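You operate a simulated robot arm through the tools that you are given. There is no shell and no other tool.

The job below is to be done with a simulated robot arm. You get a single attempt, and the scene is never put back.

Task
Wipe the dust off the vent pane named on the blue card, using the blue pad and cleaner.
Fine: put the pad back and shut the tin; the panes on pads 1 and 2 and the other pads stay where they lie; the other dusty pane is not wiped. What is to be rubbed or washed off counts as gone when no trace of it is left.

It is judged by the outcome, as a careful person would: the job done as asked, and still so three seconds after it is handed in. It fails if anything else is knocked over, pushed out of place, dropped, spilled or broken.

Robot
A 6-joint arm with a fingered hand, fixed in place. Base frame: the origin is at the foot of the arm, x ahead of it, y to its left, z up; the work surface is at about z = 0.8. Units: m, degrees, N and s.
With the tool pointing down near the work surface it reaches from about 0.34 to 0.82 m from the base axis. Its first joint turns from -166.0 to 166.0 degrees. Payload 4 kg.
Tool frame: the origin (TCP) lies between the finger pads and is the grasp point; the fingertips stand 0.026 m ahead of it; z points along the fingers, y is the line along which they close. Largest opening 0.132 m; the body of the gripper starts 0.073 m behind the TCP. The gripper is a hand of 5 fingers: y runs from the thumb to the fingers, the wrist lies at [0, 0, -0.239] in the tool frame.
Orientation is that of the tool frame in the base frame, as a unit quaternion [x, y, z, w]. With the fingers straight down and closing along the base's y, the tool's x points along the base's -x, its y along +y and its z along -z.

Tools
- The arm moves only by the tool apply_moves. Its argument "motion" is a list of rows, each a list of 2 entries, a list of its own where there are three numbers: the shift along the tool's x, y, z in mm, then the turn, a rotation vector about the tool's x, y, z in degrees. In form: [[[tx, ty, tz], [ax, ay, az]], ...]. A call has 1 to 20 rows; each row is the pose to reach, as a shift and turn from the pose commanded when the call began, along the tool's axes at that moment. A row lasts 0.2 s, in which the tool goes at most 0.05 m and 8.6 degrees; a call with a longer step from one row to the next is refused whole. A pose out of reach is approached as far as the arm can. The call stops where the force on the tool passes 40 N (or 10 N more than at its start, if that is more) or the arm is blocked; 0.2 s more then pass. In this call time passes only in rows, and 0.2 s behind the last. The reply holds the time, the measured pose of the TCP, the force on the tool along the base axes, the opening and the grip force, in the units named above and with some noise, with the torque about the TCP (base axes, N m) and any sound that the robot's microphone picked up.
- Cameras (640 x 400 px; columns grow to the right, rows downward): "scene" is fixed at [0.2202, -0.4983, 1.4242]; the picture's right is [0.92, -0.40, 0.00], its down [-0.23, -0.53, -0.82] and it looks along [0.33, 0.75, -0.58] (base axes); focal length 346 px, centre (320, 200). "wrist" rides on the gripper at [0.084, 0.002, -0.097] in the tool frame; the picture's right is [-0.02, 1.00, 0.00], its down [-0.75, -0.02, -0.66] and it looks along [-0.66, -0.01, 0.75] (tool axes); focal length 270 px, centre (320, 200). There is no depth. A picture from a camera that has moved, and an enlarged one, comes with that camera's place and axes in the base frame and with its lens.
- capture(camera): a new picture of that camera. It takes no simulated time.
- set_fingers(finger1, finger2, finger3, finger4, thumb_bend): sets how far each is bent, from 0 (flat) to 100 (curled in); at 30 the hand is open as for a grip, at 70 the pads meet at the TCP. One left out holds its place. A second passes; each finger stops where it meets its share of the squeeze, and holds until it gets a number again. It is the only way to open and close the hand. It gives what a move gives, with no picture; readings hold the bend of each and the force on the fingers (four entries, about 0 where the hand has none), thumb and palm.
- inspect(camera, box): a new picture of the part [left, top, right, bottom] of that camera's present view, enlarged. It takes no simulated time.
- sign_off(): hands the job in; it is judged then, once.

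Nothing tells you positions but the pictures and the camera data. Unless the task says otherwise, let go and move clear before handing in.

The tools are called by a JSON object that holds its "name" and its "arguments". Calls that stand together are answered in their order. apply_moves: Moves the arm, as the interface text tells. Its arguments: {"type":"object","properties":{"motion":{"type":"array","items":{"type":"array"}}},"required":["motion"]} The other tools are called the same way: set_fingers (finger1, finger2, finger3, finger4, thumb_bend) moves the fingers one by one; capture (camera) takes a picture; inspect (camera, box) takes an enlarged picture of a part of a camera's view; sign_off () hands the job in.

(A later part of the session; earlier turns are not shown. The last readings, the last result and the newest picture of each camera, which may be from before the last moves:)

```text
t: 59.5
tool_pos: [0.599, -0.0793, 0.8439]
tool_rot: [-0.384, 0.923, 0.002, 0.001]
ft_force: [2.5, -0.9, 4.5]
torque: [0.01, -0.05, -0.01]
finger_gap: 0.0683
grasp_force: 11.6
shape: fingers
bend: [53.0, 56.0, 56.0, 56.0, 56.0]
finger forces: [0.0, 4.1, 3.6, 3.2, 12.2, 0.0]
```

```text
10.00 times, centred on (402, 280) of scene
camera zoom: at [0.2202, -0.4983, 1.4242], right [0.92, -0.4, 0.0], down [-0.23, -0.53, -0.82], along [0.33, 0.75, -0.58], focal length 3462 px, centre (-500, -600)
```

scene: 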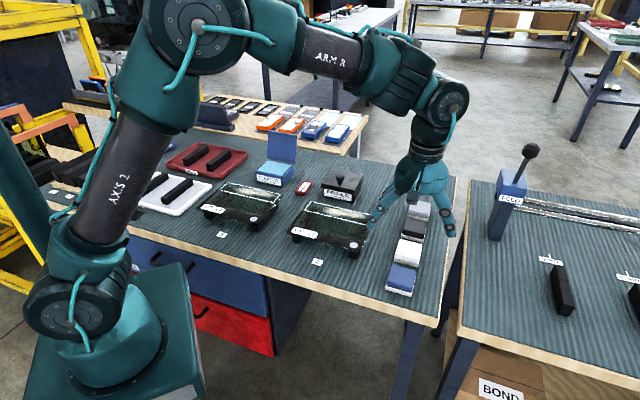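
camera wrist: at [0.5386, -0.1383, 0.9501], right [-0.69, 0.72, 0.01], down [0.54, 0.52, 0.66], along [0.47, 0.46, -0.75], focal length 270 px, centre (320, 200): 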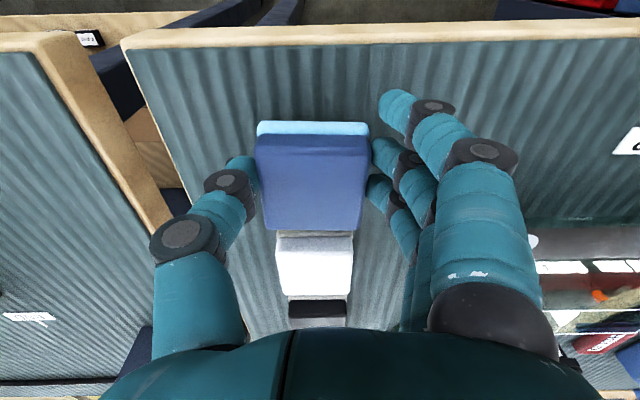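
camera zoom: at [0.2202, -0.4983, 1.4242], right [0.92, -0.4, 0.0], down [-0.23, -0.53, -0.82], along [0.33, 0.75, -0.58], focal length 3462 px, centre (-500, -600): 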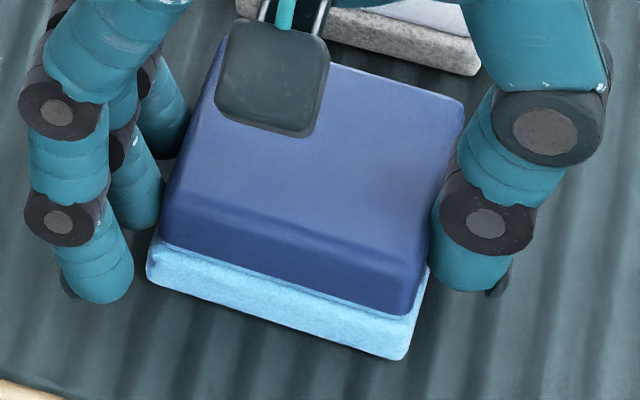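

The pad rests on the bench, and its corner matches the original pixel to within half a pixel. I'll release it and rise.

{"name": "set_fingers", "arguments": {"finger1": 42, "finger2": 42, "finger3": 42, "finger4": 42, "thumb_bend": 42}}

{"name": "apply_moves", "arguments": {"motion": [[[0, 0, -15], [0, 0, 0]], [[0, 0, -50], [0, 0, 0]], [[0, 0, -95], [0, 0, 0]], [[0, 0, -140], [0, 0, 0]], [[0, 0, -170], [0, 0, 0]]]}}

{"name": "inspect", "arguments": {"camera": "scene", "box": [340, 180, 460, 300]}}

{"name": "inspect", "arguments": {"camera": "scene", "box": [370, 250, 434, 290]}}

```text
t: 60.5
tool_pos: [0.5989, -0.0798, 0.8428]
tool_rot: [-0.384, 0.924, 0.003, -0.001]
ft_force: [0.2, 0.6, -0.5]
torque: [-0.02, 0.02, 0.0]
finger_gap: 0.0998
grasp_force: 0.0
shape: fingers
bend: [42.0, 42.0, 42.0, 42.0, 42.0]
finger forces: [0.1, 0.0, 0.1, 0.0, 0.0, 0.0]
```

```text
t: 61.7
tool_pos: [0.6036, -0.0752, 1.0109]
tool_rot: [-0.383, 0.924, 0.003, 0.0]
ft_force: [0.0, 0.2, -1.1]
torque: [0.05, 0.0, 0.01]
finger_gap: 0.1
grasp_force: 0.0
shape: fingers
bend: [42.0, 42.0, 42.0, 42.0, 42.0]
finger forces: [0.0, 0.0, 0.1, 0.0, 0.0, 0.0]
```

```text
3.33 times, centred on (400, 240) of scene
camera zoom: at [0.2202, -0.4983, 1.4242], right [0.92, -0.4, 0.0], down [-0.23, -0.53, -0.82], along [0.33, 0.75, -0.58], focal length 1154 px, centre (53, 67)
```

zoom: 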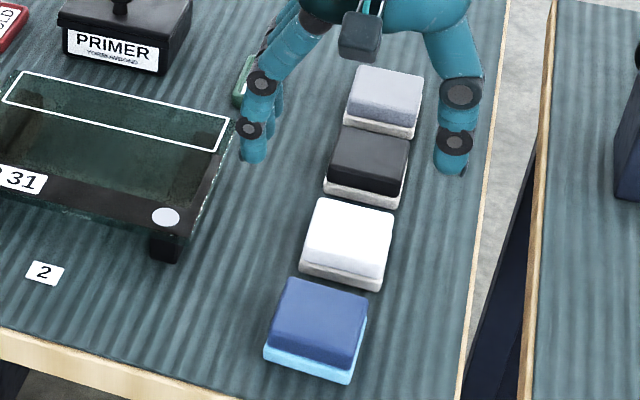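

```text
10.00 times, centred on (402, 270) of scene
camera zoom: at [0.2202, -0.4983, 1.4242], right [0.92, -0.4, 0.0], down [-0.23, -0.53, -0.82], along [0.33, 0.75, -0.58], focal length 3462 px, centre (-500, -500)
```

zoom: 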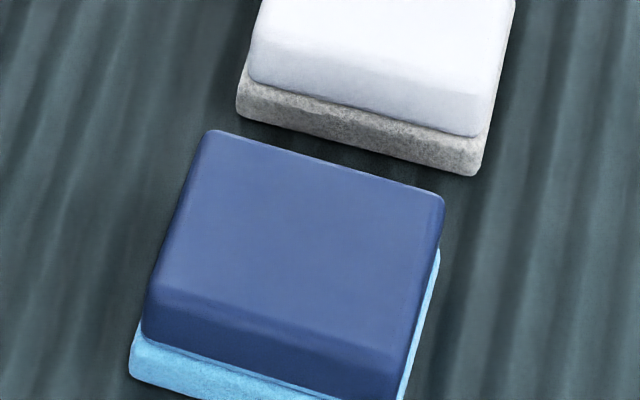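

The pad is back in its place in the row, within a few millimetres, and the others are undisturbed. Now I'll open the hand and travel back to the tin to close its lid by its knob.

{"name": "set_fingers", "arguments": {"finger1": 30, "finger2": 30, "finger3": 30, "finger4": 30, "thumb_bend": 30}}

{"name": "apply_moves", "arguments": {"motion": [[[-28, 37, 0], [0, 0, 0]], [[-56, 74, 0], [0, 0, 0]], [[-84, 111.5, 0], [0, 0, 0]], [[-112, 149, 0], [0, 0, 0]], [[-140, 186, 0], [0, 0, 0]], [[-168, 223, 0], [0, 0, 0]], [[-196, 260, 0], [0, 0, 0]], [[-224, 297, 0], [0, 0, 0]], [[-252, 334, 0], [0, 0, 0]], [[-280, 371.5, 0], [0, 0, 0]], [[-308, 409, 0], [0, 0, 0]], [[-336, 446, 0], [0, 0, 0]], [[-365, 483, 0], [0, 0, 0]]]}}

{"name": "capture", "arguments": {"camera": "wrist"}}

{"name": "inspect", "arguments": {"camera": "scene", "box": [230, 110, 326, 190]}}

```text
t: 62.7
tool_pos: [0.6043, -0.0768, 1.0098]
tool_rot: [-0.384, 0.923, 0.002, 0.0]
ft_force: [-0.5, -0.7, 0.3]
torque: [0.03, -0.03, 0.0]
finger_gap: 0.1383
grasp_force: 0.0
shape: fingers
bend: [30.0, 30.0, 30.0, 30.0, 30.0]
finger forces: [0.1, 0.0, 0.0, 0.0, 0.0, 0.1]
```

```text
t: 65.5
tool_pos: [0.5172, 0.5209, 1.0155]
tool_rot: [-0.383, 0.924, 0.003, 0.0]
ft_force: [0.4, -0.7, -0.7]
torque: [0.02, 0.03, 0.0]
finger_gap: 0.1384
grasp_force: 0.0
shape: fingers
bend: [30.0, 30.0, 30.0, 30.0, 30.0]
finger forces: [0.0, 0.0, 0.0, 0.0, 0.0, 0.0]
```

```text
taken
camera wrist: at [0.4554, 0.4612, 1.1129], right [-0.69, 0.72, 0.01], down [0.54, 0.52, 0.66], along [0.47, 0.46, -0.75], focal length 270 px, centre (320, 200)
```

wrist: 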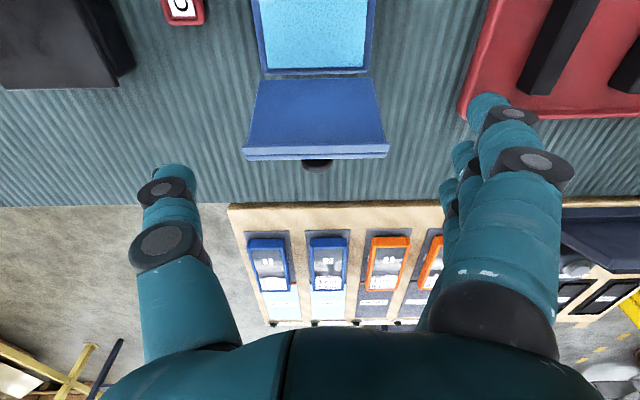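

```text
5.00 times, centred on (278, 150) of scene
camera zoom: at [0.2202, -0.4983, 1.4242], right [0.92, -0.4, 0.0], down [-0.23, -0.53, -0.82], along [0.33, 0.75, -0.58], focal length 1731 px, centre (530, 450)
```

zoom: 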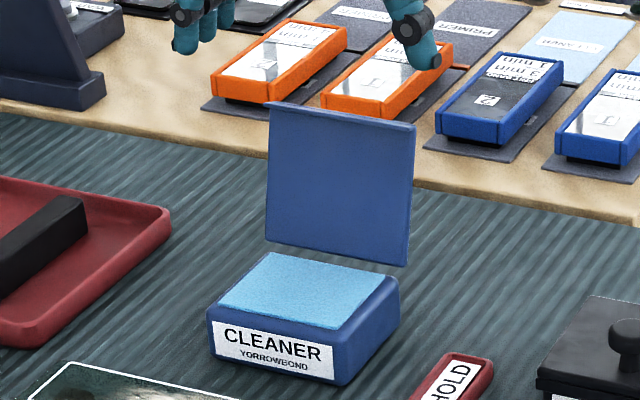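

The lid is still open at its stop, with the knob just behind it. I'll bring the open hand back over the lid and down to the pose where I released the knob.

{"name": "apply_moves", "arguments": {"motion": [[[-25, 0, 15], [0, 1.3, 0]], [[-51, 0.5, 32], [0, 2.6, 0]], [[-51, 0.5, 60], [0, 2.6, 0]], [[-51, 0.5, 80], [0, 2.6, 0]], [[-51, 0.5, 91], [0, 2.6, 0]]]}}

{"name": "capture", "arguments": {"camera": "wrist"}}

{"name": "inspect", "arguments": {"camera": "scene", "box": [230, 110, 326, 190]}}

```text
t: 66.7
tool_pos: [0.5508, 0.5576, 0.9244]
tool_rot: [-0.383, 0.923, -0.005, -0.021]
ft_force: [1.1, 0.0, 0.5]
torque: [0.01, 0.03, -0.02]
finger_gap: 0.1385
grasp_force: 0.0
shape: fingers
bend: [30.0, 30.0, 30.0, 30.0, 30.0]
finger forces: [0.0, 0.1, 0.1, 0.0, 0.0, 0.0]
```

```text
taken
camera wrist: at [0.4933, 0.5019, 1.0243], right [-0.69, 0.72, 0.0], down [0.56, 0.54, 0.62], along [0.45, 0.44, -0.78], focal length 270 px, centre (320, 200)
```

wrist: 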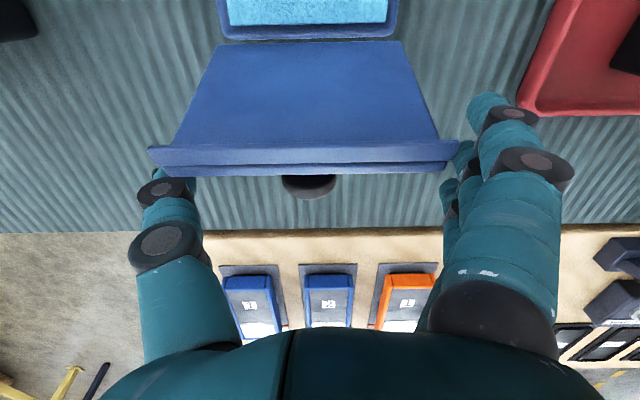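

```text
5.00 times, centred on (278, 150) of scene
camera zoom: at [0.2202, -0.4983, 1.4242], right [0.92, -0.4, 0.0], down [-0.23, -0.53, -0.82], along [0.33, 0.75, -0.58], focal length 1731 px, centre (530, 450)
```

zoom: 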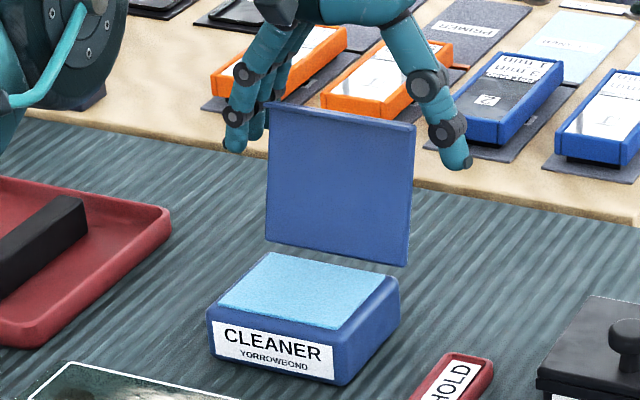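

This matches the release pose. I'll nudge 2 mm sideways to centre and close thumb and middle fingers on the knob again.

{"name": "apply_moves", "arguments": {"motion": [[[0, -2, 0], [0, 0, 0]]]}}

{"name": "set_fingers", "arguments": {"finger2": 55, "finger3": 55, "thumb_bend": 55}}

{"name": "set_fingers", "arguments": {"finger2": 72, "finger3": 72, "thumb_bend": 72}}

{"name": "capture", "arguments": {"camera": "wrist"}}

{"name": "inspect", "arguments": {"camera": "scene", "box": [230, 110, 326, 190]}}

```text
t: 67.1
tool_pos: [0.5524, 0.5568, 0.9242]
tool_rot: [-0.383, 0.923, -0.006, -0.021]
ft_force: [0.9, 0.0, 0.5]
torque: [0.02, 0.0, 0.0]
finger_gap: 0.1383
grasp_force: 0.0
shape: fingers
bend: [30.0, 30.0, 30.0, 30.0, 30.0]
finger forces: [0.1, 0.0, 0.0, 0.0, 0.1, 0.1]
```

```text
t: 68.1
tool_pos: [0.5518, 0.5559, 0.9253]
tool_rot: [-0.383, 0.923, -0.007, -0.02]
ft_force: [0.8, -0.9, 0.4]
torque: [-0.04, 0.02, 0.03]
finger_gap: 0.0989
grasp_force: 0.1
shape: fingers
bend: [30.0, 55.0, 55.0, 30.0, 55.0]
finger forces: [0.0, 0.0, 0.1, 0.0, 0.0, 0.0]
```

```text
t: 69.1
tool_pos: [0.5528, 0.5576, 0.9237]
tool_rot: [-0.383, 0.924, -0.006, -0.022]
ft_force: [3.4, -9.1, -5.4]
torque: [-0.09, -0.12, -0.02]
finger_gap: 0.0865
grasp_force: 8.8
shape: fingers
bend: [30.0, 68.0, 72.0, 30.0, 66.0]
finger forces: [0.1, 5.8, 0.1, 0.0, 12.3, 0.0]
```

```text
taken
camera wrist: at [0.4951, 0.5, 1.0242], right [-0.69, 0.72, 0.0], down [0.57, 0.54, 0.62], along [0.45, 0.44, -0.78], focal length 270 px, centre (320, 200)
```

wrist: 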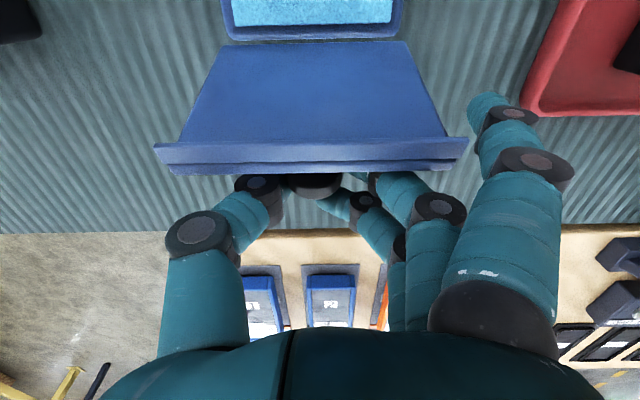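

```text
5.00 times, centred on (278, 150) of scene
camera zoom: at [0.2202, -0.4983, 1.4242], right [0.92, -0.4, 0.0], down [-0.23, -0.53, -0.82], along [0.33, 0.75, -0.58], focal length 1731 px, centre (530, 450)
```

zoom: 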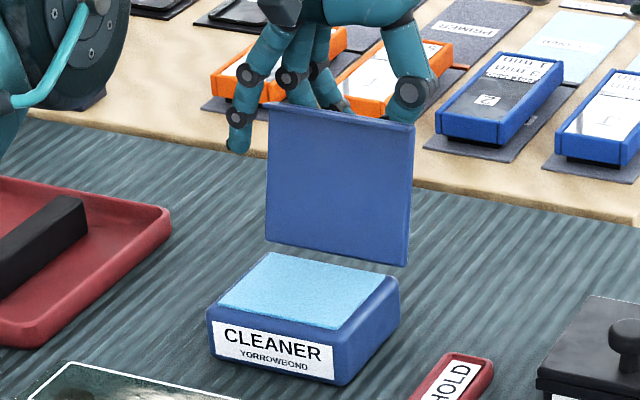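

The knob is held, with a finger hooked behind it. I'll retrace the opening arc in reverse: first bring the lid forward to about vertical.

{"name": "apply_moves", "arguments": {"motion": [[[5.6, 0, -2.4], [0, 1.9, 0]], [[12, 0, -4.5], [0, 4, 0]], [[18.5, 0, -6.1], [0, 6.2, 0]], [[25, 0, -7.4], [0, 8.4, 0]], [[31.6, 0, -8], [0, 10.4, 0]], [[37.5, 0, -8.1], [0, 12.4, 0]]]}}

{"name": "capture", "arguments": {"camera": "wrist"}}

{"name": "inspect", "arguments": {"camera": "scene", "box": [230, 110, 326, 190]}}

```text
t: 70.5
tool_pos: [0.5264, 0.529, 0.935]
tool_rot: [-0.38, 0.916, -0.048, -0.12]
ft_force: [5.4, -4.5, -3.5]
torque: [-0.03, -0.18, 0.09]
finger_gap: 0.0848
grasp_force: 8.3
shape: fingers
bend: [30.0, 67.0, 72.0, 30.0, 68.0]
finger forces: [0.1, 6.2, 0.0, 0.0, 10.5, 0.1]
```

```text
taken
camera wrist: at [0.4846, 0.4892, 1.0507], right [-0.69, 0.72, 0.0], down [0.65, 0.62, 0.44], along [0.32, 0.31, -0.9], focal length 270 px, centre (320, 200)
```

wrist: 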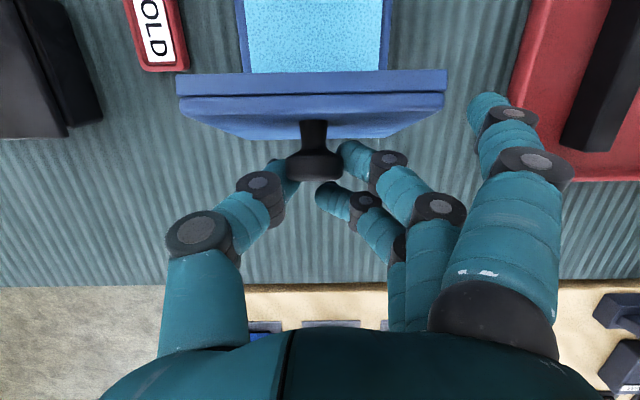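

```text
5.00 times, centred on (278, 150) of scene
camera zoom: at [0.2202, -0.4983, 1.4242], right [0.92, -0.4, 0.0], down [-0.23, -0.53, -0.82], along [0.33, 0.75, -0.58], focal length 1731 px, centre (530, 450)
```

zoom: 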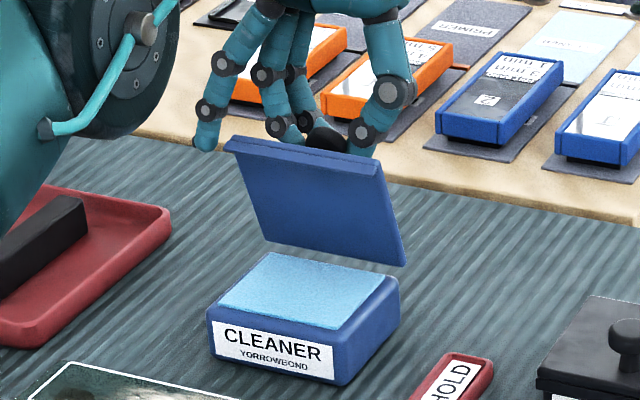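

The lid has come forward past vertical, to about 65°, and is still held between thumb and finger. I'll keep lowering it along its arc while leaning the hand forward.

{"name": "apply_moves", "arguments": {"motion": [[[7.8, 0, 1.8], [0, -3, 0]], [[15.4, 0, 4.2], [0, -6, 0]], [[22.8, 0, 7.4], [0, -9, 0]], [[29.9, 0, 11.2], [0, -12, 0]], [[36.6, 0, 15.6], [0, -15.2, 0]], [[43, 0, 20.5], [0, -18.5, 0]]]}}

{"name": "capture", "arguments": {"camera": "wrist"}}

{"name": "inspect", "arguments": {"camera": "scene", "box": [230, 110, 326, 190]}}

```text
t: 71.9
tool_pos: [0.5454, 0.513, 0.9404]
tool_rot: [-0.384, 0.923, 0.014, 0.025]
ft_force: [-23.4, 18.0, -11.4]
torque: [-0.1, 0.28, -0.51]
finger_gap: 0.087
grasp_force: 17.5
shape: fingers
bend: [20.0, 53.0, 72.0, 30.0, 71.0]
finger forces: [9.4, 25.9, 0.0, 0.0, 0.0, 0.0]
out of reach, approached as far as the arm can: row 2, 3, 4, 5, 6
```

```text
taken
camera wrist: at [0.4815, 0.4487, 1.032], right [-0.69, 0.72, 0.01], down [0.52, 0.49, 0.7], along [0.5, 0.49, -0.71], focal length 270 px, centre (320, 200)
```

wrist: 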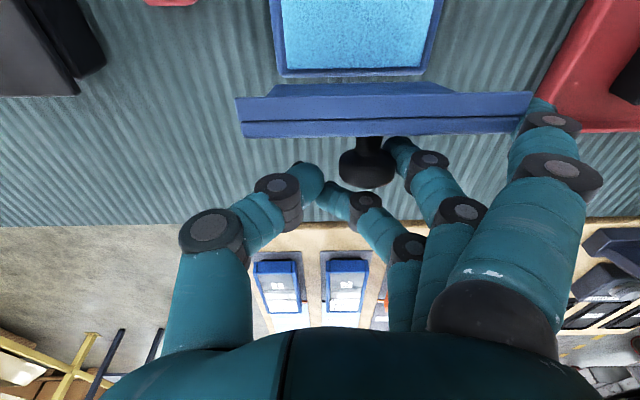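

```text
5.00 times, centred on (278, 150) of scene
camera zoom: at [0.2202, -0.4983, 1.4242], right [0.92, -0.4, 0.0], down [-0.23, -0.53, -0.82], along [0.33, 0.75, -0.58], focal length 1731 px, centre (530, 450)
```

zoom: 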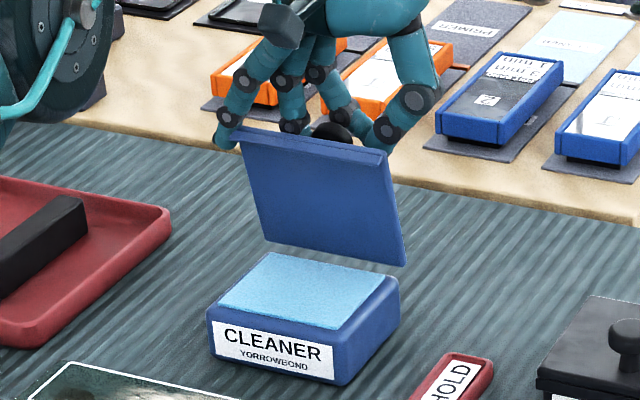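

The arm failed to follow: it reports out of reach and has drifted about 2 cm to the right, pressing sideways on the knob. The tin itself looks unmoved. I'll look at the whole arm before doing anything else.

{"name": "capture", "arguments": {"camera": "scene"}}

{"name": "inspect", "arguments": {"camera": "wrist", "box": [180, 60, 600, 320]}}

```text
taken
```

scene: 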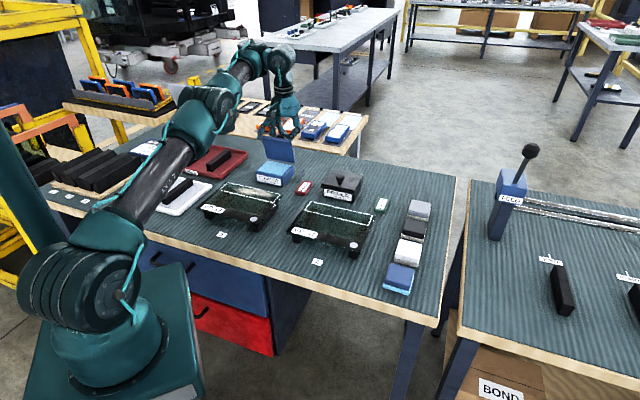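

```text
1.52 times, centred on (390, 190) of wrist
camera zoom: at [0.4815, 0.4487, 1.032], right [-0.69, 0.72, 0.01], down [0.52, 0.49, 0.7], along [0.5, 0.49, -0.71], focal length 412 px, centre (213, 215)
```

zoom: 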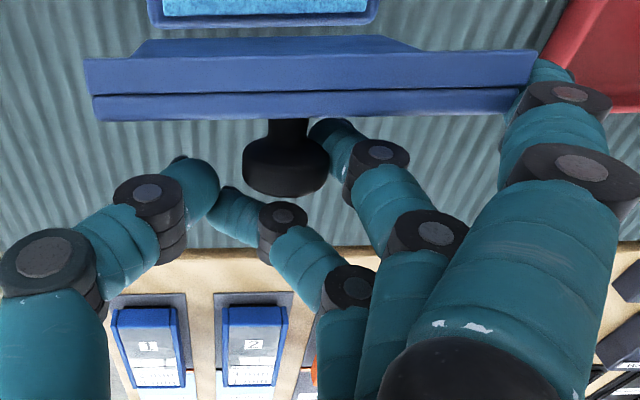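

The arm is nearly straight there and got stuck on its stretch limit, so the hand slid sideways. I'll first relieve the side load by moving back left in small steps.

{"name": "apply_moves", "arguments": {"motion": [[[0, 5, 0], [0, 0, 0]], [[0, 10, 0], [0, 0, 0]]]}}

{"name": "capture", "arguments": {"camera": "wrist"}}

{"name": "inspect", "arguments": {"camera": "scene", "box": [230, 110, 326, 190]}}

```text
t: 72.5
tool_pos: [0.5423, 0.5175, 0.9412]
tool_rot: [-0.383, 0.923, 0.014, 0.029]
ft_force: [-15.2, 9.4, -13.3]
torque: [-0.13, 0.11, -0.22]
finger_gap: 0.0814
grasp_force: 12.3
shape: fingers
bend: [25.0, 53.0, 72.0, 30.0, 71.0]
finger forces: [4.2, 20.7, 0.1, 0.0, 0.0, 0.1]
```

```text
taken
camera wrist: at [0.4775, 0.4535, 1.0332], right [-0.69, 0.72, 0.01], down [0.52, 0.49, 0.7], along [0.5, 0.49, -0.71], focal length 270 px, centre (320, 200)
```

wrist: 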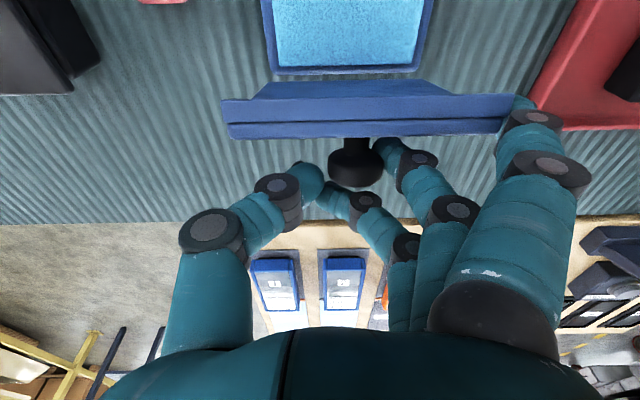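

```text
5.00 times, centred on (278, 150) of scene
camera zoom: at [0.2202, -0.4983, 1.4242], right [0.92, -0.4, 0.0], down [-0.23, -0.53, -0.82], along [0.33, 0.75, -0.58], focal length 1731 px, centre (530, 450)
```

zoom: 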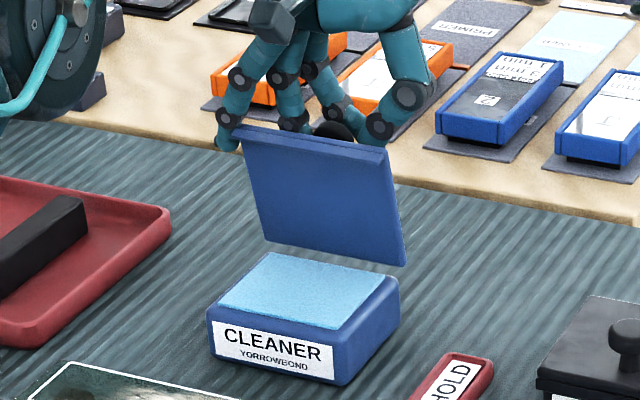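

That works and the load is dropping. I'll continue to centre on the knob again.

{"name": "apply_moves", "arguments": {"motion": [[[0, 4, 0], [0, 0, 0]], [[0, 8, 0], [0, 0, 0]], [[0, 11, 0], [0, 0, 0]]]}}

{"name": "capture", "arguments": {"camera": "wrist"}}

{"name": "inspect", "arguments": {"camera": "scene", "box": [230, 110, 326, 190]}}

```text
t: 73.3
tool_pos: [0.5366, 0.5239, 0.9431]
tool_rot: [-0.383, 0.923, 0.013, 0.028]
ft_force: [-0.5, 0.0, -5.6]
torque: [-0.14, -0.17, 0.03]
finger_gap: 0.0777
grasp_force: 9.9
shape: fingers
bend: [30.0, 59.0, 72.0, 30.0, 71.0]
finger forces: [0.0, 10.8, 0.0, 0.1, 8.6, 0.0]
```

```text
taken
camera wrist: at [0.4707, 0.4603, 1.0336], right [-0.69, 0.72, 0.01], down [0.51, 0.49, 0.7], along [0.51, 0.49, -0.71], focal length 270 px, centre (320, 200)
```

wrist: 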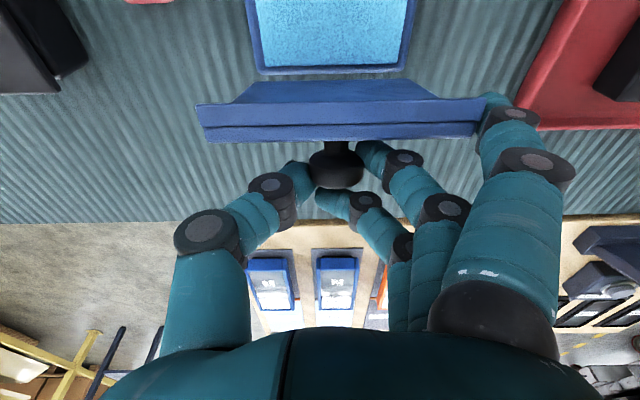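

```text
5.00 times, centred on (278, 150) of scene
camera zoom: at [0.2202, -0.4983, 1.4242], right [0.92, -0.4, 0.0], down [-0.23, -0.53, -0.82], along [0.33, 0.75, -0.58], focal length 1731 px, centre (530, 450)
```

zoom: 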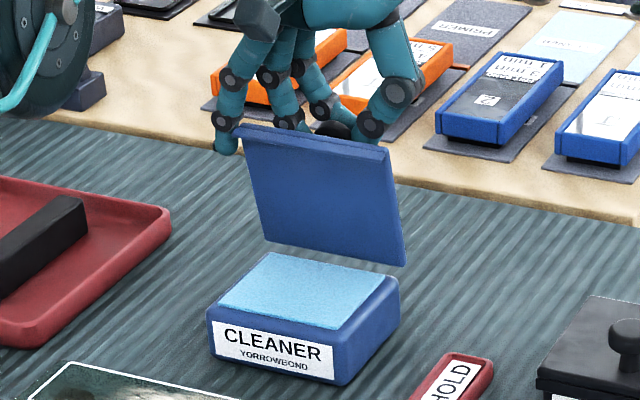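

The knob is centred between thumb and finger again with balanced forces. I'll try a small forward step without any turn to see if the arm follows.

{"name": "apply_moves", "arguments": {"motion": [[[5, 2, 0], [0, 0, 0]], [[10, 4, 0], [0, 0, 0]]]}}

{"name": "inspect", "arguments": {"camera": "scene", "box": [230, 110, 326, 190]}}

```text
t: 73.9
tool_pos: [0.5352, 0.5256, 0.942]
tool_rot: [-0.382, 0.924, 0.015, 0.028]
ft_force: [1.0, -1.7, -1.4]
torque: [-0.12, -0.18, 0.04]
finger_gap: 0.0783
grasp_force: 10.3
shape: fingers
bend: [30.0, 60.0, 72.0, 30.0, 71.0]
finger forces: [0.1, 10.0, 0.0, 0.0, 11.0, 0.1]
out of reach, approached as far as the arm can: row 1, 2
```

```text
5.00 times, centred on (278, 150) of scene
camera zoom: at [0.2202, -0.4983, 1.4242], right [0.92, -0.4, 0.0], down [-0.23, -0.53, -0.82], along [0.33, 0.75, -0.58], focal length 1731 px, centre (530, 450)
```

zoom: 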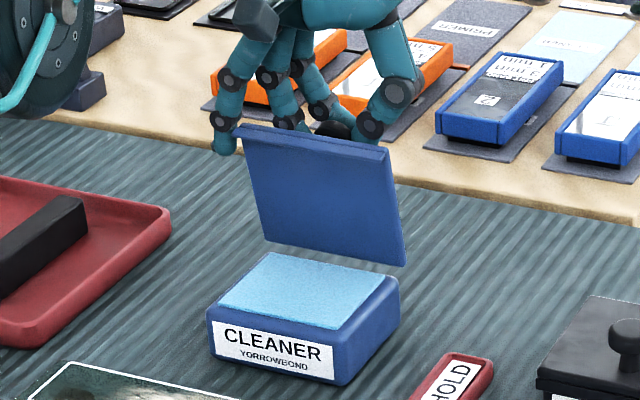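

The arm is locked in its straight-arm position for inward moves. The lid is already past vertical on the closing side and nothing is in front of it, so I'll ease the grip and see whether it stays or settles.

{"name": "set_fingers", "arguments": {"finger2": 55, "thumb_bend": 66}}

{"name": "inspect", "arguments": {"camera": "scene", "box": [230, 110, 326, 190]}}

{"name": "capture", "arguments": {"camera": "wrist"}}

```text
t: 74.9
tool_pos: [0.5344, 0.524, 0.9423]
tool_rot: [-0.382, 0.923, 0.015, 0.027]
ft_force: [-0.5, -0.2, -0.3]
torque: [0.02, 0.0, -0.01]
finger_gap: 0.0818
grasp_force: 0.0
shape: fingers
bend: [30.0, 55.0, 72.0, 30.0, 66.0]
finger forces: [0.0, 0.0, 0.1, 0.0, 0.0, 0.0]
```

```text
5.00 times, centred on (278, 150) of scene
camera zoom: at [0.2202, -0.4983, 1.4242], right [0.92, -0.4, 0.0], down [-0.23, -0.53, -0.82], along [0.33, 0.75, -0.58], focal length 1731 px, centre (530, 450)
```

zoom: 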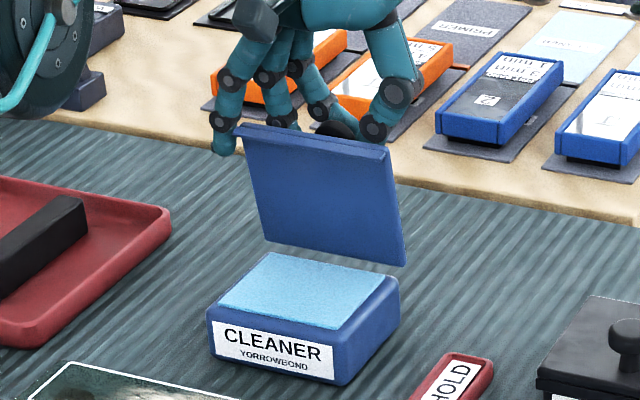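

```text
taken
camera wrist: at [0.4698, 0.4609, 1.0331], right [-0.69, 0.72, 0.01], down [0.52, 0.49, 0.7], along [0.5, 0.49, -0.71], focal length 270 px, centre (320, 200)
```

wrist: 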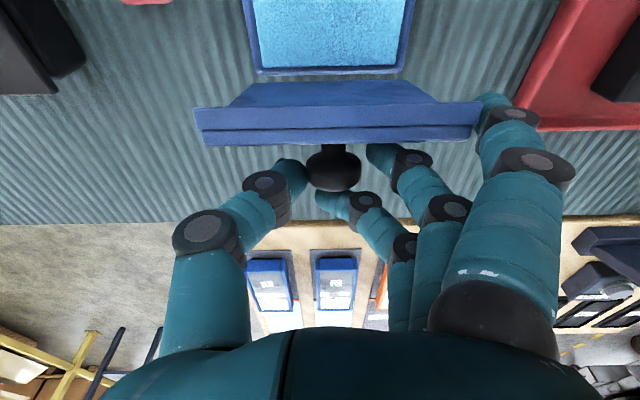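

Good: the lid holds its position by itself, so its hinge has friction. I'll open the hand fully and rise to free the arm's posture, then finish the closing from a better pose.

{"name": "set_fingers", "arguments": {"finger1": 30, "finger2": 30, "finger3": 30, "finger4": 30, "thumb_bend": 30}}

{"name": "apply_moves", "arguments": {"motion": [[[0, 0, -15], [0, 0, 0]], [[0, 0, -30], [0, 0, 0]], [[0, 0, -50], [0, 0, 0]]]}}

{"name": "capture", "arguments": {"camera": "wrist"}}

{"name": "capture", "arguments": {"camera": "scene"}}

```text
t: 75.9
tool_pos: [0.5348, 0.5242, 0.9417]
tool_rot: [-0.382, 0.924, 0.013, 0.027]
ft_force: [-0.2, -0.4, 0.2]
torque: [0.0, 0.02, 0.0]
finger_gap: 0.1389
grasp_force: 0.1
shape: fingers
bend: [30.0, 30.0, 30.0, 30.0, 30.0]
finger forces: [0.0, 0.0, 0.1, 0.1, 0.0, 0.1]
```

```text
t: 76.7
tool_pos: [0.5312, 0.5213, 0.9888]
tool_rot: [-0.383, 0.923, 0.014, 0.028]
ft_force: [-0.8, -0.3, 0.0]
torque: [-0.07, 0.02, 0.0]
finger_gap: 0.1393
grasp_force: 0.0
shape: fingers
bend: [30.0, 30.0, 30.0, 30.0, 30.0]
finger forces: [0.0, 0.0, 0.0, 0.1, 0.0, 0.0]
```

```text
taken
camera wrist: at [0.4669, 0.4574, 1.0793], right [-0.69, 0.72, 0.01], down [0.52, 0.49, 0.7], along [0.5, 0.49, -0.71], focal length 270 px, centre (320, 200)
```

wrist: 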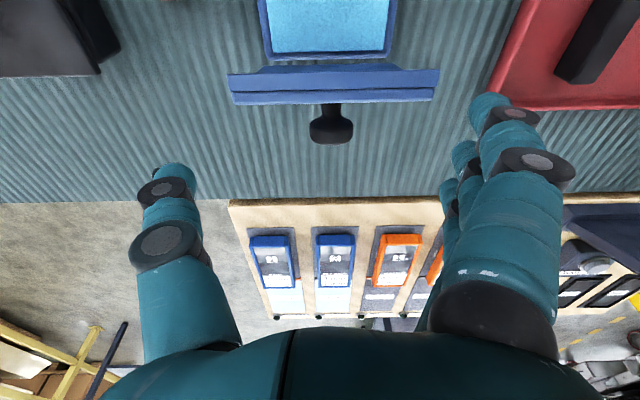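

```text
taken
```

scene: 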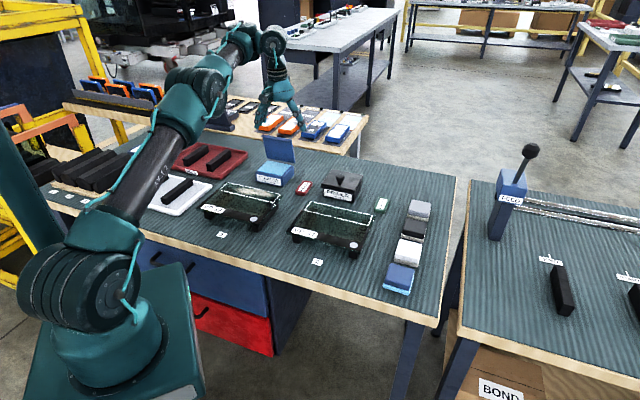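

The arm moves freely again and the lid stays at about 75°. I'll test whether inward moves work from this height.

{"name": "apply_moves", "arguments": {"motion": [[[10, 0, 0], [0, 0, 0]], [[20, 0, 0], [0, 0, 0]]]}}

```text
t: 77.3
tool_pos: [0.5208, 0.5112, 0.9897]
tool_rot: [-0.382, 0.924, 0.014, 0.027]
ft_force: [0.4, -0.1, -0.2]
torque: [0.0, 0.01, 0.01]
finger_gap: 0.1394
grasp_force: 0.1
shape: fingers
bend: [30.0, 30.0, 30.0, 30.0, 30.0]
finger forces: [0.0, 0.0, 0.0, 0.0, 0.0, 0.0]
out of reach, approached as far as the arm can: row 2
```

Inward motion still catches at one point, so the arm is in an awkward posture. I'll straighten the lean, rise, and travel sideways away to reset it.

{"name": "apply_moves", "arguments": {"motion": [[[0, 0, -12], [0, 1.5, 0]], [[0, 0, -25], [0, 3.2, 0]], [[10, -30, -25], [0, 3.2, 0]], [[25, -65, -25], [0, 3.2, 0]], [[45, -100, -25], [0, 3.2, 0]], [[75, -130, -25], [0, 3.2, 0]], [[110, -150, -25], [0, 3.2, 0]]]}}

{"name": "capture", "arguments": {"camera": "scene"}}

{"name": "capture", "arguments": {"camera": "wrist"}}

```text
t: 78.9
tool_pos: [0.5568, 0.3855, 1.0457]
tool_rot: [-0.358, 0.934, -0.008, -0.001]
ft_force: [0.2, -0.5, 0.2]
torque: [0.1, 0.04, 0.0]
finger_gap: 0.1391
grasp_force: 0.0
shape: fingers
bend: [30.0, 30.0, 30.0, 30.0, 30.0]
finger forces: [0.0, 0.1, 0.0, 0.1, 0.1, 0.0]
out of reach, approached as far as the arm can: row 5, 6, 7
```

```text
taken
```

scene: 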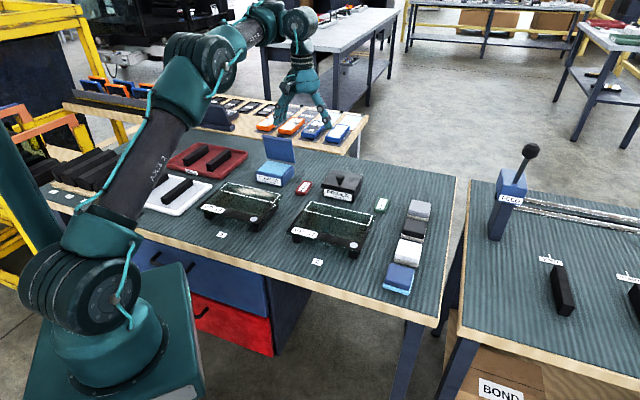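

```text
taken
camera wrist: at [0.4928, 0.3308, 1.1436], right [-0.65, 0.76, -0.01], down [0.57, 0.5, 0.65], along [0.5, 0.42, -0.76], focal length 270 px, centre (320, 200)
```

wrist: 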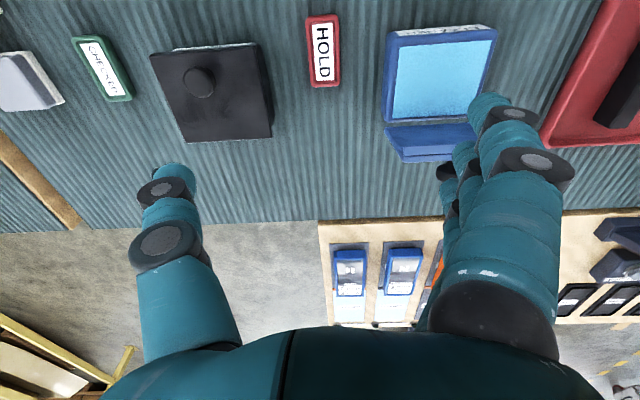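

The arm is in an unfavourable joint posture after the stretch. I'll go back toward the starting pose at height, turning the hand back to its initial yaw, to unwind it.

{"name": "apply_moves", "arguments": {"motion": [[[0, 0, -10], [0, 0, 5]], [[25, -24, -15], [0, 0, 11]], [[50, -48, -16], [0, 0, 17]], [[75, -72, -16], [0, 0, 23]], [[100, -96, -16], [0, 0, 29]], [[125, -120, -16], [0, 0, 35]], [[150, -144, -16], [0, 0, 39]], [[174, -167, -16], [0, 0, 42]]]}}

{"name": "capture", "arguments": {"camera": "scene"}}

```text
t: 80.7
tool_pos: [0.6441, 0.0128, 1.0875]
tool_rot: [-0.059, 0.998, 0.016, -0.008]
ft_force: [-0.3, -0.2, 0.0]
torque: [-0.04, -0.01, -0.02]
finger_gap: 0.139
grasp_force: 0.0
shape: fingers
bend: [30.0, 30.0, 30.0, 30.0, 30.0]
finger forces: [0.1, 0.0, 0.1, 0.0, 0.0, 0.0]
out of reach, approached as far as the arm can: row 1, 2, 3, 4, 5, 6, 7, 8
```

```text
taken
```

scene: 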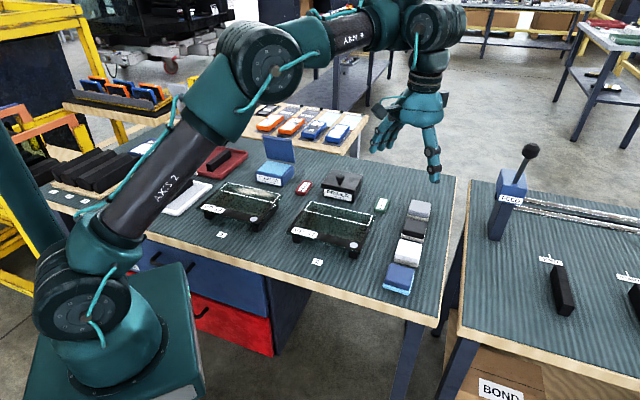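

The hand is high and clear over the bench, but every inward row was reported out of reach. I'll test with one small simple move, straight down 15 mm, to learn what is limiting.

{"name": "apply_moves", "arguments": {"motion": [[[0, 0, 5], [0, 0, 0]], [[0, 0, 15], [0, 0, 0]]]}}

{"name": "apply_moves", "arguments": {"motion": [[[5, 0, 0], [0, 0, 0]], [[15, 0, 0], [0, 0, 0]]]}}

```text
t: 81.3
tool_pos: [0.6469, 0.014, 1.0834]
tool_rot: [-0.06, 0.998, 0.016, -0.009]
ft_force: [0.1, -0.4, -0.4]
torque: [0.02, -0.03, 0.03]
finger_gap: 0.1391
grasp_force: 0.1
shape: fingers
bend: [30.0, 30.0, 30.0, 30.0, 30.0]
finger forces: [0.0, 0.0, 0.0, 0.0, 0.1, 0.0]
out of reach, approached as far as the arm can: row 1, 2
```

```text
t: 81.9
tool_pos: [0.6402, 0.0112, 1.0934]
tool_rot: [-0.059, 0.998, 0.016, -0.011]
ft_force: [0.8, 1.2, 0.2]
torque: [0.01, 0.02, -0.04]
finger_gap: 0.1392
grasp_force: 0.0
shape: fingers
bend: [30.0, 30.0, 30.0, 30.0, 30.0]
finger forces: [0.0, 0.1, 0.0, 0.0, 0.1, 0.0]
out of reach, approached as far as the arm can: row 1, 2
```

The motion shows the elbow joint sitting at its limit, since every reachable point keeps the same distance from the shoulder. It bent the wrong way after passing straight. High over clear bench, I'll stretch the arm out past straight and come back in so the elbow can fold the right way.

{"name": "apply_moves", "arguments": {"motion": [[[-40, 0, 0], [0, 0, 0]], [[-80, 0, 0], [0, 0, 0]], [[-110, 0, 0], [0, 0, 0]], [[-140, 0, 0], [0, 0, 0]], [[-100, 0, 0], [0, 0, 0]], [[-60, 0, 0], [0, 0, 0]], [[-20, 0, 0], [0, 0, 0]], [[20, 0, 0], [0, 0, 0]], [[40, 0, 0], [0, 0, 0]]]}}

{"name": "capture", "arguments": {"camera": "scene"}}

```text
t: 83.9
tool_pos: [0.6155, 0.0073, 1.116]
tool_rot: [-0.059, 0.998, 0.015, -0.011]
ft_force: [0.0, -0.4, -0.1]
torque: [-0.03, 0.01, 0.02]
finger_gap: 0.1388
grasp_force: 0.0
shape: fingers
bend: [30.0, 30.0, 30.0, 30.0, 30.0]
finger forces: [0.0, 0.0, 0.0, 0.1, 0.0, 0.0]
out of reach, approached as far as the arm can: row 4, 8, 9
```

```text
taken
```

scene: 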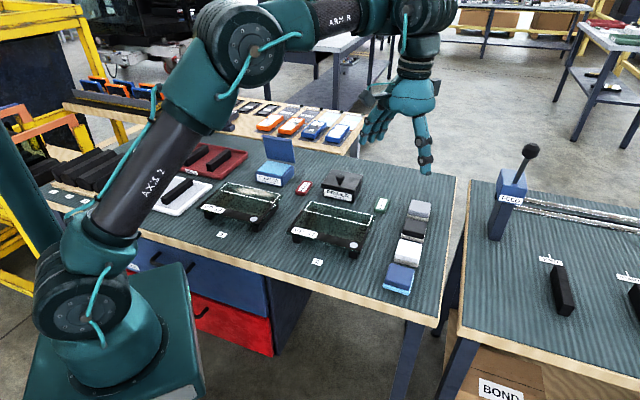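

It came back with the same fold. I'll stretch further past the limit and return again.

{"name": "apply_moves", "arguments": {"motion": [[[-45, 0, 0], [0, 0, 0]], [[-90, 0, 0], [0, 0, 0]], [[-135, 0, 0], [0, 0, 0]], [[-180, 0, 0], [0, 0, 0]], [[-225, 0, 0], [0, 0, 0]], [[-180, 0, 0], [0, 0, 0]], [[-135, 0, 0], [0, 0, 0]], [[-90, 0, 0], [0, 0, 0]], [[-45, 0, 0], [0, 0, 0]], [[0, 0, 0], [0, 0, 0]], [[20, 0, 0], [0, 0, 0]]]}}

```text
t: 86.3
tool_pos: [0.6063, 0.0055, 1.1246]
tool_rot: [-0.058, 0.998, 0.016, -0.011]
ft_force: [0.1, -0.4, 0.1]
torque: [0.02, 0.01, 0.01]
finger_gap: 0.1392
grasp_force: 0.1
shape: fingers
bend: [30.0, 30.0, 30.0, 30.0, 30.0]
finger forces: [0.1, 0.1, 0.1, 0.1, 0.0, 0.0]
out of reach, approached as far as the arm can: row 3, 4, 5, 6, 7, 11
```

Same result. I'll probe which joint is limiting by trying small hand leans in each direction while up here in the clear.

{"name": "apply_moves", "arguments": {"motion": [[[0, 0, 0], [0, 8, 0]], [[0, 0, 0], [0, 15, 0]]]}}

{"name": "apply_moves", "arguments": {"motion": [[[15, 0, 0], [0, 0, 0]], [[30, 0, 0], [0, 0, 0]]]}}

```text
t: 86.9
tool_pos: [0.6108, 0.005, 1.1245]
tool_rot: [-0.036, 0.993, 0.022, -0.111]
ft_force: [-0.3, 2.9, 0.6]
torque: [-0.3, 0.09, 0.18]
finger_gap: 0.139
grasp_force: 0.0
shape: fingers
bend: [30.0, 30.0, 30.0, 30.0, 30.0]
finger forces: [0.0, 0.1, 0.0, 0.0, 0.0, 0.0]
out of reach, approached as far as the arm can: row 1, 2
```

```text
t: 87.5
tool_pos: [0.5824, 0.0042, 1.1321]
tool_rot: [-0.059, 0.992, 0.021, -0.111]
ft_force: [0.6, 0.0, 0.6]
torque: [-0.01, 0.0, -0.03]
finger_gap: 0.1392
grasp_force: 0.0
shape: fingers
bend: [30.0, 30.0, 30.0, 30.0, 30.0]
finger forces: [0.0, 0.1, 0.0, 0.1, 0.0, 0.0]
```

Leaning back let the hand come inward 30 mm, so the limit comes from the arm's joints. I'll look closely at the arm's present shape.

{"name": "capture", "arguments": {"camera": "scene"}}

{"name": "inspect", "arguments": {"camera": "scene", "box": [160, 0, 480, 200]}}

```text
taken
```

scene: 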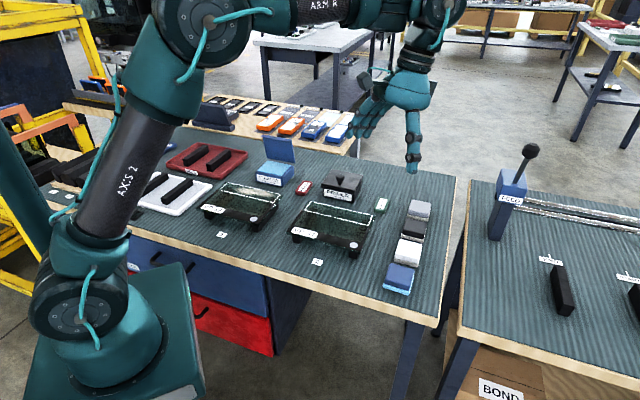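

```text
2.00 times, centred on (320, 100) of scene
camera zoom: at [0.2202, -0.4983, 1.4242], right [0.92, -0.4, 0.0], down [-0.23, -0.53, -0.82], along [0.33, 0.75, -0.58], focal length 692 px, centre (320, 400)
```

zoom: 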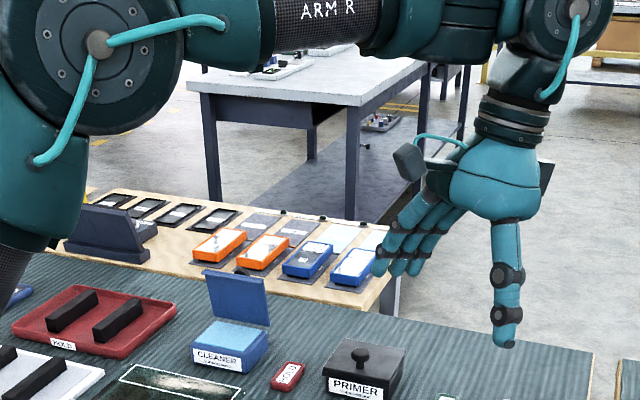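

The elbow is now folding normally, and the hand has come inward. I'll continue inward a bit and then bring the hand upright again.

{"name": "apply_moves", "arguments": {"motion": [[[20, 0, 0], [0, 0, 0]], [[40, 0, 0], [0, 0, 0]], [[40, 0, 0], [0, -6, 0]], [[40, 0, 0], [0, -12, 0]]]}}

{"name": "apply_moves", "arguments": {"motion": [[[0, 0, 25], [0, 0, 0]], [[0, 0, 50], [0, 0, 0]]]}}

```text
t: 88.5
tool_pos: [0.5586, 0.0009, 1.1628]
tool_rot: [-0.058, 0.998, 0.024, -0.011]
ft_force: [0.1, -0.2, 0.8]
torque: [0.01, -0.02, -0.02]
finger_gap: 0.139
grasp_force: 0.0
shape: fingers
bend: [30.0, 30.0, 30.0, 30.0, 30.0]
finger forces: [0.0, 0.0, 0.1, 0.0, 0.1, 0.0]
out of reach, approached as far as the arm can: row 3, 4
```

```text
t: 89.1
tool_pos: [0.5761, 0.0048, 1.152]
tool_rot: [-0.057, 0.998, 0.025, -0.008]
ft_force: [-0.7, -1.0, 0.3]
torque: [0.01, 0.0, 0.0]
finger_gap: 0.1391
grasp_force: 0.0
shape: fingers
bend: [30.0, 30.0, 30.0, 30.0, 30.0]
finger forces: [0.1, 0.1, 0.0, 0.0, 0.1, 0.1]
out of reach, approached as far as the arm can: row 1, 2
```

The arm still can't fold further with the hand upright, and a small sideways tilt (about 3°) has crept in. I'll try undoing that tilt and turning the hand's yaw, to see which of these frees it.

{"name": "apply_moves", "arguments": {"motion": [[[-20, 0, -10], [0, 0, -7]], [[-40, 0, -10], [0, 0, -14]], [[-40, 0, -10], [0, 0, -21]], [[-40, 0, -10], [0, 0, -28]], [[-40, 0, -10], [0, 0, -35]], [[-40, 0, -10], [0, 0, -40]]]}}

{"name": "inspect", "arguments": {"camera": "scene", "box": [0, 0, 480, 300]}}

```text
t: 90.5
tool_pos: [0.6241, 0.0079, 1.1677]
tool_rot: [-0.396, 0.918, 0.026, -0.001]
ft_force: [-0.8, 0.6, 0.1]
torque: [0.0, -0.01, 0.04]
finger_gap: 0.1389
grasp_force: 0.0
shape: fingers
bend: [30.0, 30.0, 30.0, 30.0, 30.0]
finger forces: [0.0, 0.1, 0.0, 0.0, 0.0, 0.1]
out of reach, approached as far as the arm can: row 5, 6
```

```text
1.33 times, centred on (240, 150) of scene
camera zoom: at [0.2202, -0.4983, 1.4242], right [0.92, -0.4, 0.0], down [-0.23, -0.53, -0.82], along [0.33, 0.75, -0.58], focal length 462 px, centre (427, 267)
```

zoom: 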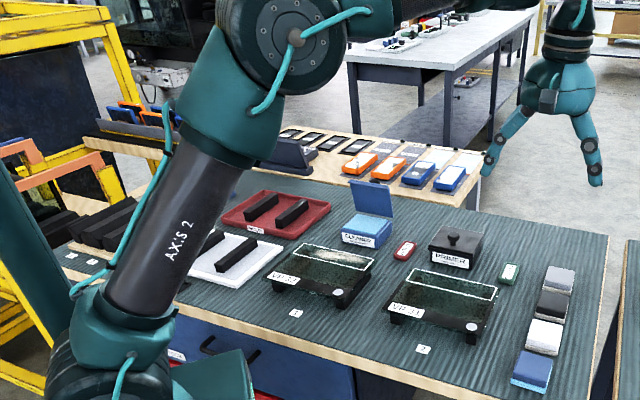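

The yaw turns freely up to about 45°. The leftover tilt is about 3° sideways; I'll remove just that tilt and see if the arm accepts it.

{"name": "apply_moves", "arguments": {"motion": [[[0, 0, 0], [1.4, 0.5, 0]], [[0, 0, 0], [2.8, 1, 0]]]}}

{"name": "apply_moves", "arguments": {"motion": [[[0, 0, 20], [0, 0, 0]], [[0, 0, 40], [0, 0, 0]]]}}

```text
t: 91.1
tool_pos: [0.6244, 0.0069, 1.1674]
tool_rot: [-0.395, 0.919, 0.002, 0.005]
ft_force: [0.0, 1.2, -0.8]
torque: [0.0, -0.02, -0.03]
finger_gap: 0.1391
grasp_force: 0.0
shape: fingers
bend: [30.0, 30.0, 30.0, 30.0, 30.0]
finger forces: [0.1, 0.0, 0.1, 0.1, 0.0, 0.0]
```

```text
t: 91.7
tool_pos: [0.6337, 0.0015, 1.1368]
tool_rot: [-0.395, 0.919, -0.009, -0.004]
ft_force: [-0.3, 0.3, 0.0]
torque: [0.0, -0.03, 0.02]
finger_gap: 0.1387
grasp_force: 0.0
shape: fingers
bend: [30.0, 30.0, 30.0, 30.0, 30.0]
finger forces: [0.0, 0.0, 0.0, 0.1, 0.0, 0.0]
out of reach, approached as far as the arm can: row 1, 2
```

Removing the tilt worked, yet lowering is still refused. I'll move out to a freer spot and test lean and sideways tilt separately to pin down the limiting joint.

{"name": "apply_moves", "arguments": {"motion": [[[-28, -28, -10], [0, 0, 0]], [[-50, -50, -20], [0, 0, 0]], [[-50, -50, -20], [8, 0, 0]], [[-50, -50, -20], [15, 0, 0]]]}}

{"name": "apply_moves", "arguments": {"motion": [[[0, 0, 0], [-8, 0, 0]], [[0, 0, 0], [-16, 0, 0]], [[0, 0, 0], [-24, 0, 0]], [[0, 0, 0], [-30, 0, 0]]]}}

```text
t: 92.7
tool_pos: [0.6999, 0.0125, 1.1495]
tool_rot: [-0.373, 0.922, -0.092, 0.041]
ft_force: [-4.1, 0.9, -0.9]
torque: [-0.21, -0.39, 0.13]
finger_gap: 0.1389
grasp_force: 0.0
shape: fingers
bend: [30.0, 30.0, 30.0, 30.0, 30.0]
finger forces: [0.1, 0.1, 0.0, 0.0, 0.0, 0.0]
out of reach, approached as far as the arm can: row 3, 4
```

```text
t: 93.7
tool_pos: [0.6665, 0.0139, 1.1286]
tool_rot: [-0.391, 0.907, 0.143, -0.06]
ft_force: [0.0, 0.3, -0.2]
torque: [0.04, -0.02, 0.01]
finger_gap: 0.1393
grasp_force: 0.1
shape: fingers
bend: [30.0, 30.0, 30.0, 30.0, 30.0]
finger forces: [0.0, 0.0, 0.0, 0.0, 0.0, 0.0]
out of reach, approached as far as the arm can: row 2, 3, 4
```

Those tests pulled the hand off vertical. I'll restore it to vertical, then turn yaw back to 0 in line with the arm.

{"name": "apply_moves", "arguments": {"motion": [[[0, 0, 0], [6, 0, 0]], [[0, 0, 0], [12, 0, 0]], [[0, 0, 0], [17.7, 0, 0]]]}}

{"name": "apply_moves", "arguments": {"motion": [[[0, 0, 0], [0, 0, 8]], [[0, 0, 0], [0, 0, 16]], [[0, 0, 0], [0, 0, 24]], [[0, 0, 0], [0, 0, 32]], [[0, 0, 0], [0, 0, 40]], [[0, 0, 0], [0, 0, 46]]]}}

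{"name": "capture", "arguments": {"camera": "scene"}}

```text
t: 94.5
tool_pos: [0.667, 0.0131, 1.127]
tool_rot: [-0.394, 0.919, 0.002, -0.001]
ft_force: [0.3, 0.5, 0.2]
torque: [-0.01, 0.0, -0.01]
finger_gap: 0.1393
grasp_force: 0.1
shape: fingers
bend: [30.0, 30.0, 30.0, 30.0, 30.0]
finger forces: [0.1, 0.0, 0.0, 0.1, 0.0, 0.0]
```

```text
t: 95.9
tool_pos: [0.6679, 0.0136, 1.128]
tool_rot: [-0.002, 1.0, 0.002, -0.001]
ft_force: [-0.3, 0.3, 0.6]
torque: [-0.04, 0.0, -0.01]
finger_gap: 0.1392
grasp_force: 0.1
shape: fingers
bend: [30.0, 30.0, 30.0, 30.0, 30.0]
finger forces: [0.0, 0.0, 0.0, 0.0, 0.0, 0.0]
```

```text
taken
```

scene: 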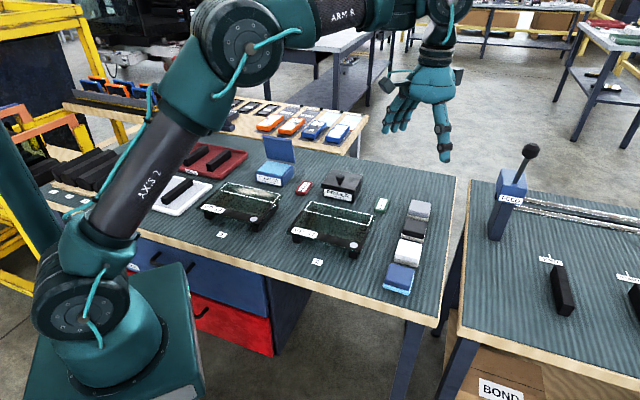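

Now the hand is exactly vertical with yaw 0 and nothing was refused. I'll try lowering and then coming inward from this clean pose.

{"name": "apply_moves", "arguments": {"motion": [[[0, 0, 15], [0, 0, 0]], [[0, 0, 30], [0, 0, 0]], [[0, 0, 45], [0, 0, 0]], [[0, 0, 60], [0, 0, 0]]]}}

```text
t: 96.9
tool_pos: [0.6661, 0.0153, 1.0696]
tool_rot: [-0.003, 1.0, 0.002, -0.002]
ft_force: [0.3, 0.1, 0.7]
torque: [0.01, 0.02, 0.04]
finger_gap: 0.1391
grasp_force: 0.1
shape: fingers
bend: [30.0, 30.0, 30.0, 30.0, 30.0]
finger forces: [0.0, 0.0, 0.0, 0.0, 0.1, 0.0]
```

That was accepted. I'll continue down a little and then inward.

{"name": "apply_moves", "arguments": {"motion": [[[0, 0, 10], [0, 0, 0]], [[0, 0, 20], [0, 0, 0]], [[0, 0, 30], [0, 0, 0]], [[10, 0, 30], [0, 0, 0]], [[20, 0, 30], [0, 0, 0]]]}}

```text
t: 98.1
tool_pos: [0.6697, 0.0159, 1.0614]
tool_rot: [-0.004, 1.0, 0.002, -0.005]
ft_force: [0.4, 0.5, 0.6]
torque: [0.02, 0.01, -0.01]
finger_gap: 0.139
grasp_force: 0.0
shape: fingers
bend: [30.0, 30.0, 30.0, 30.0, 30.0]
finger forces: [0.0, 0.0, 0.0, 0.1, 0.1, 0.1]
out of reach, approached as far as the arm can: row 2, 3, 4, 5
```

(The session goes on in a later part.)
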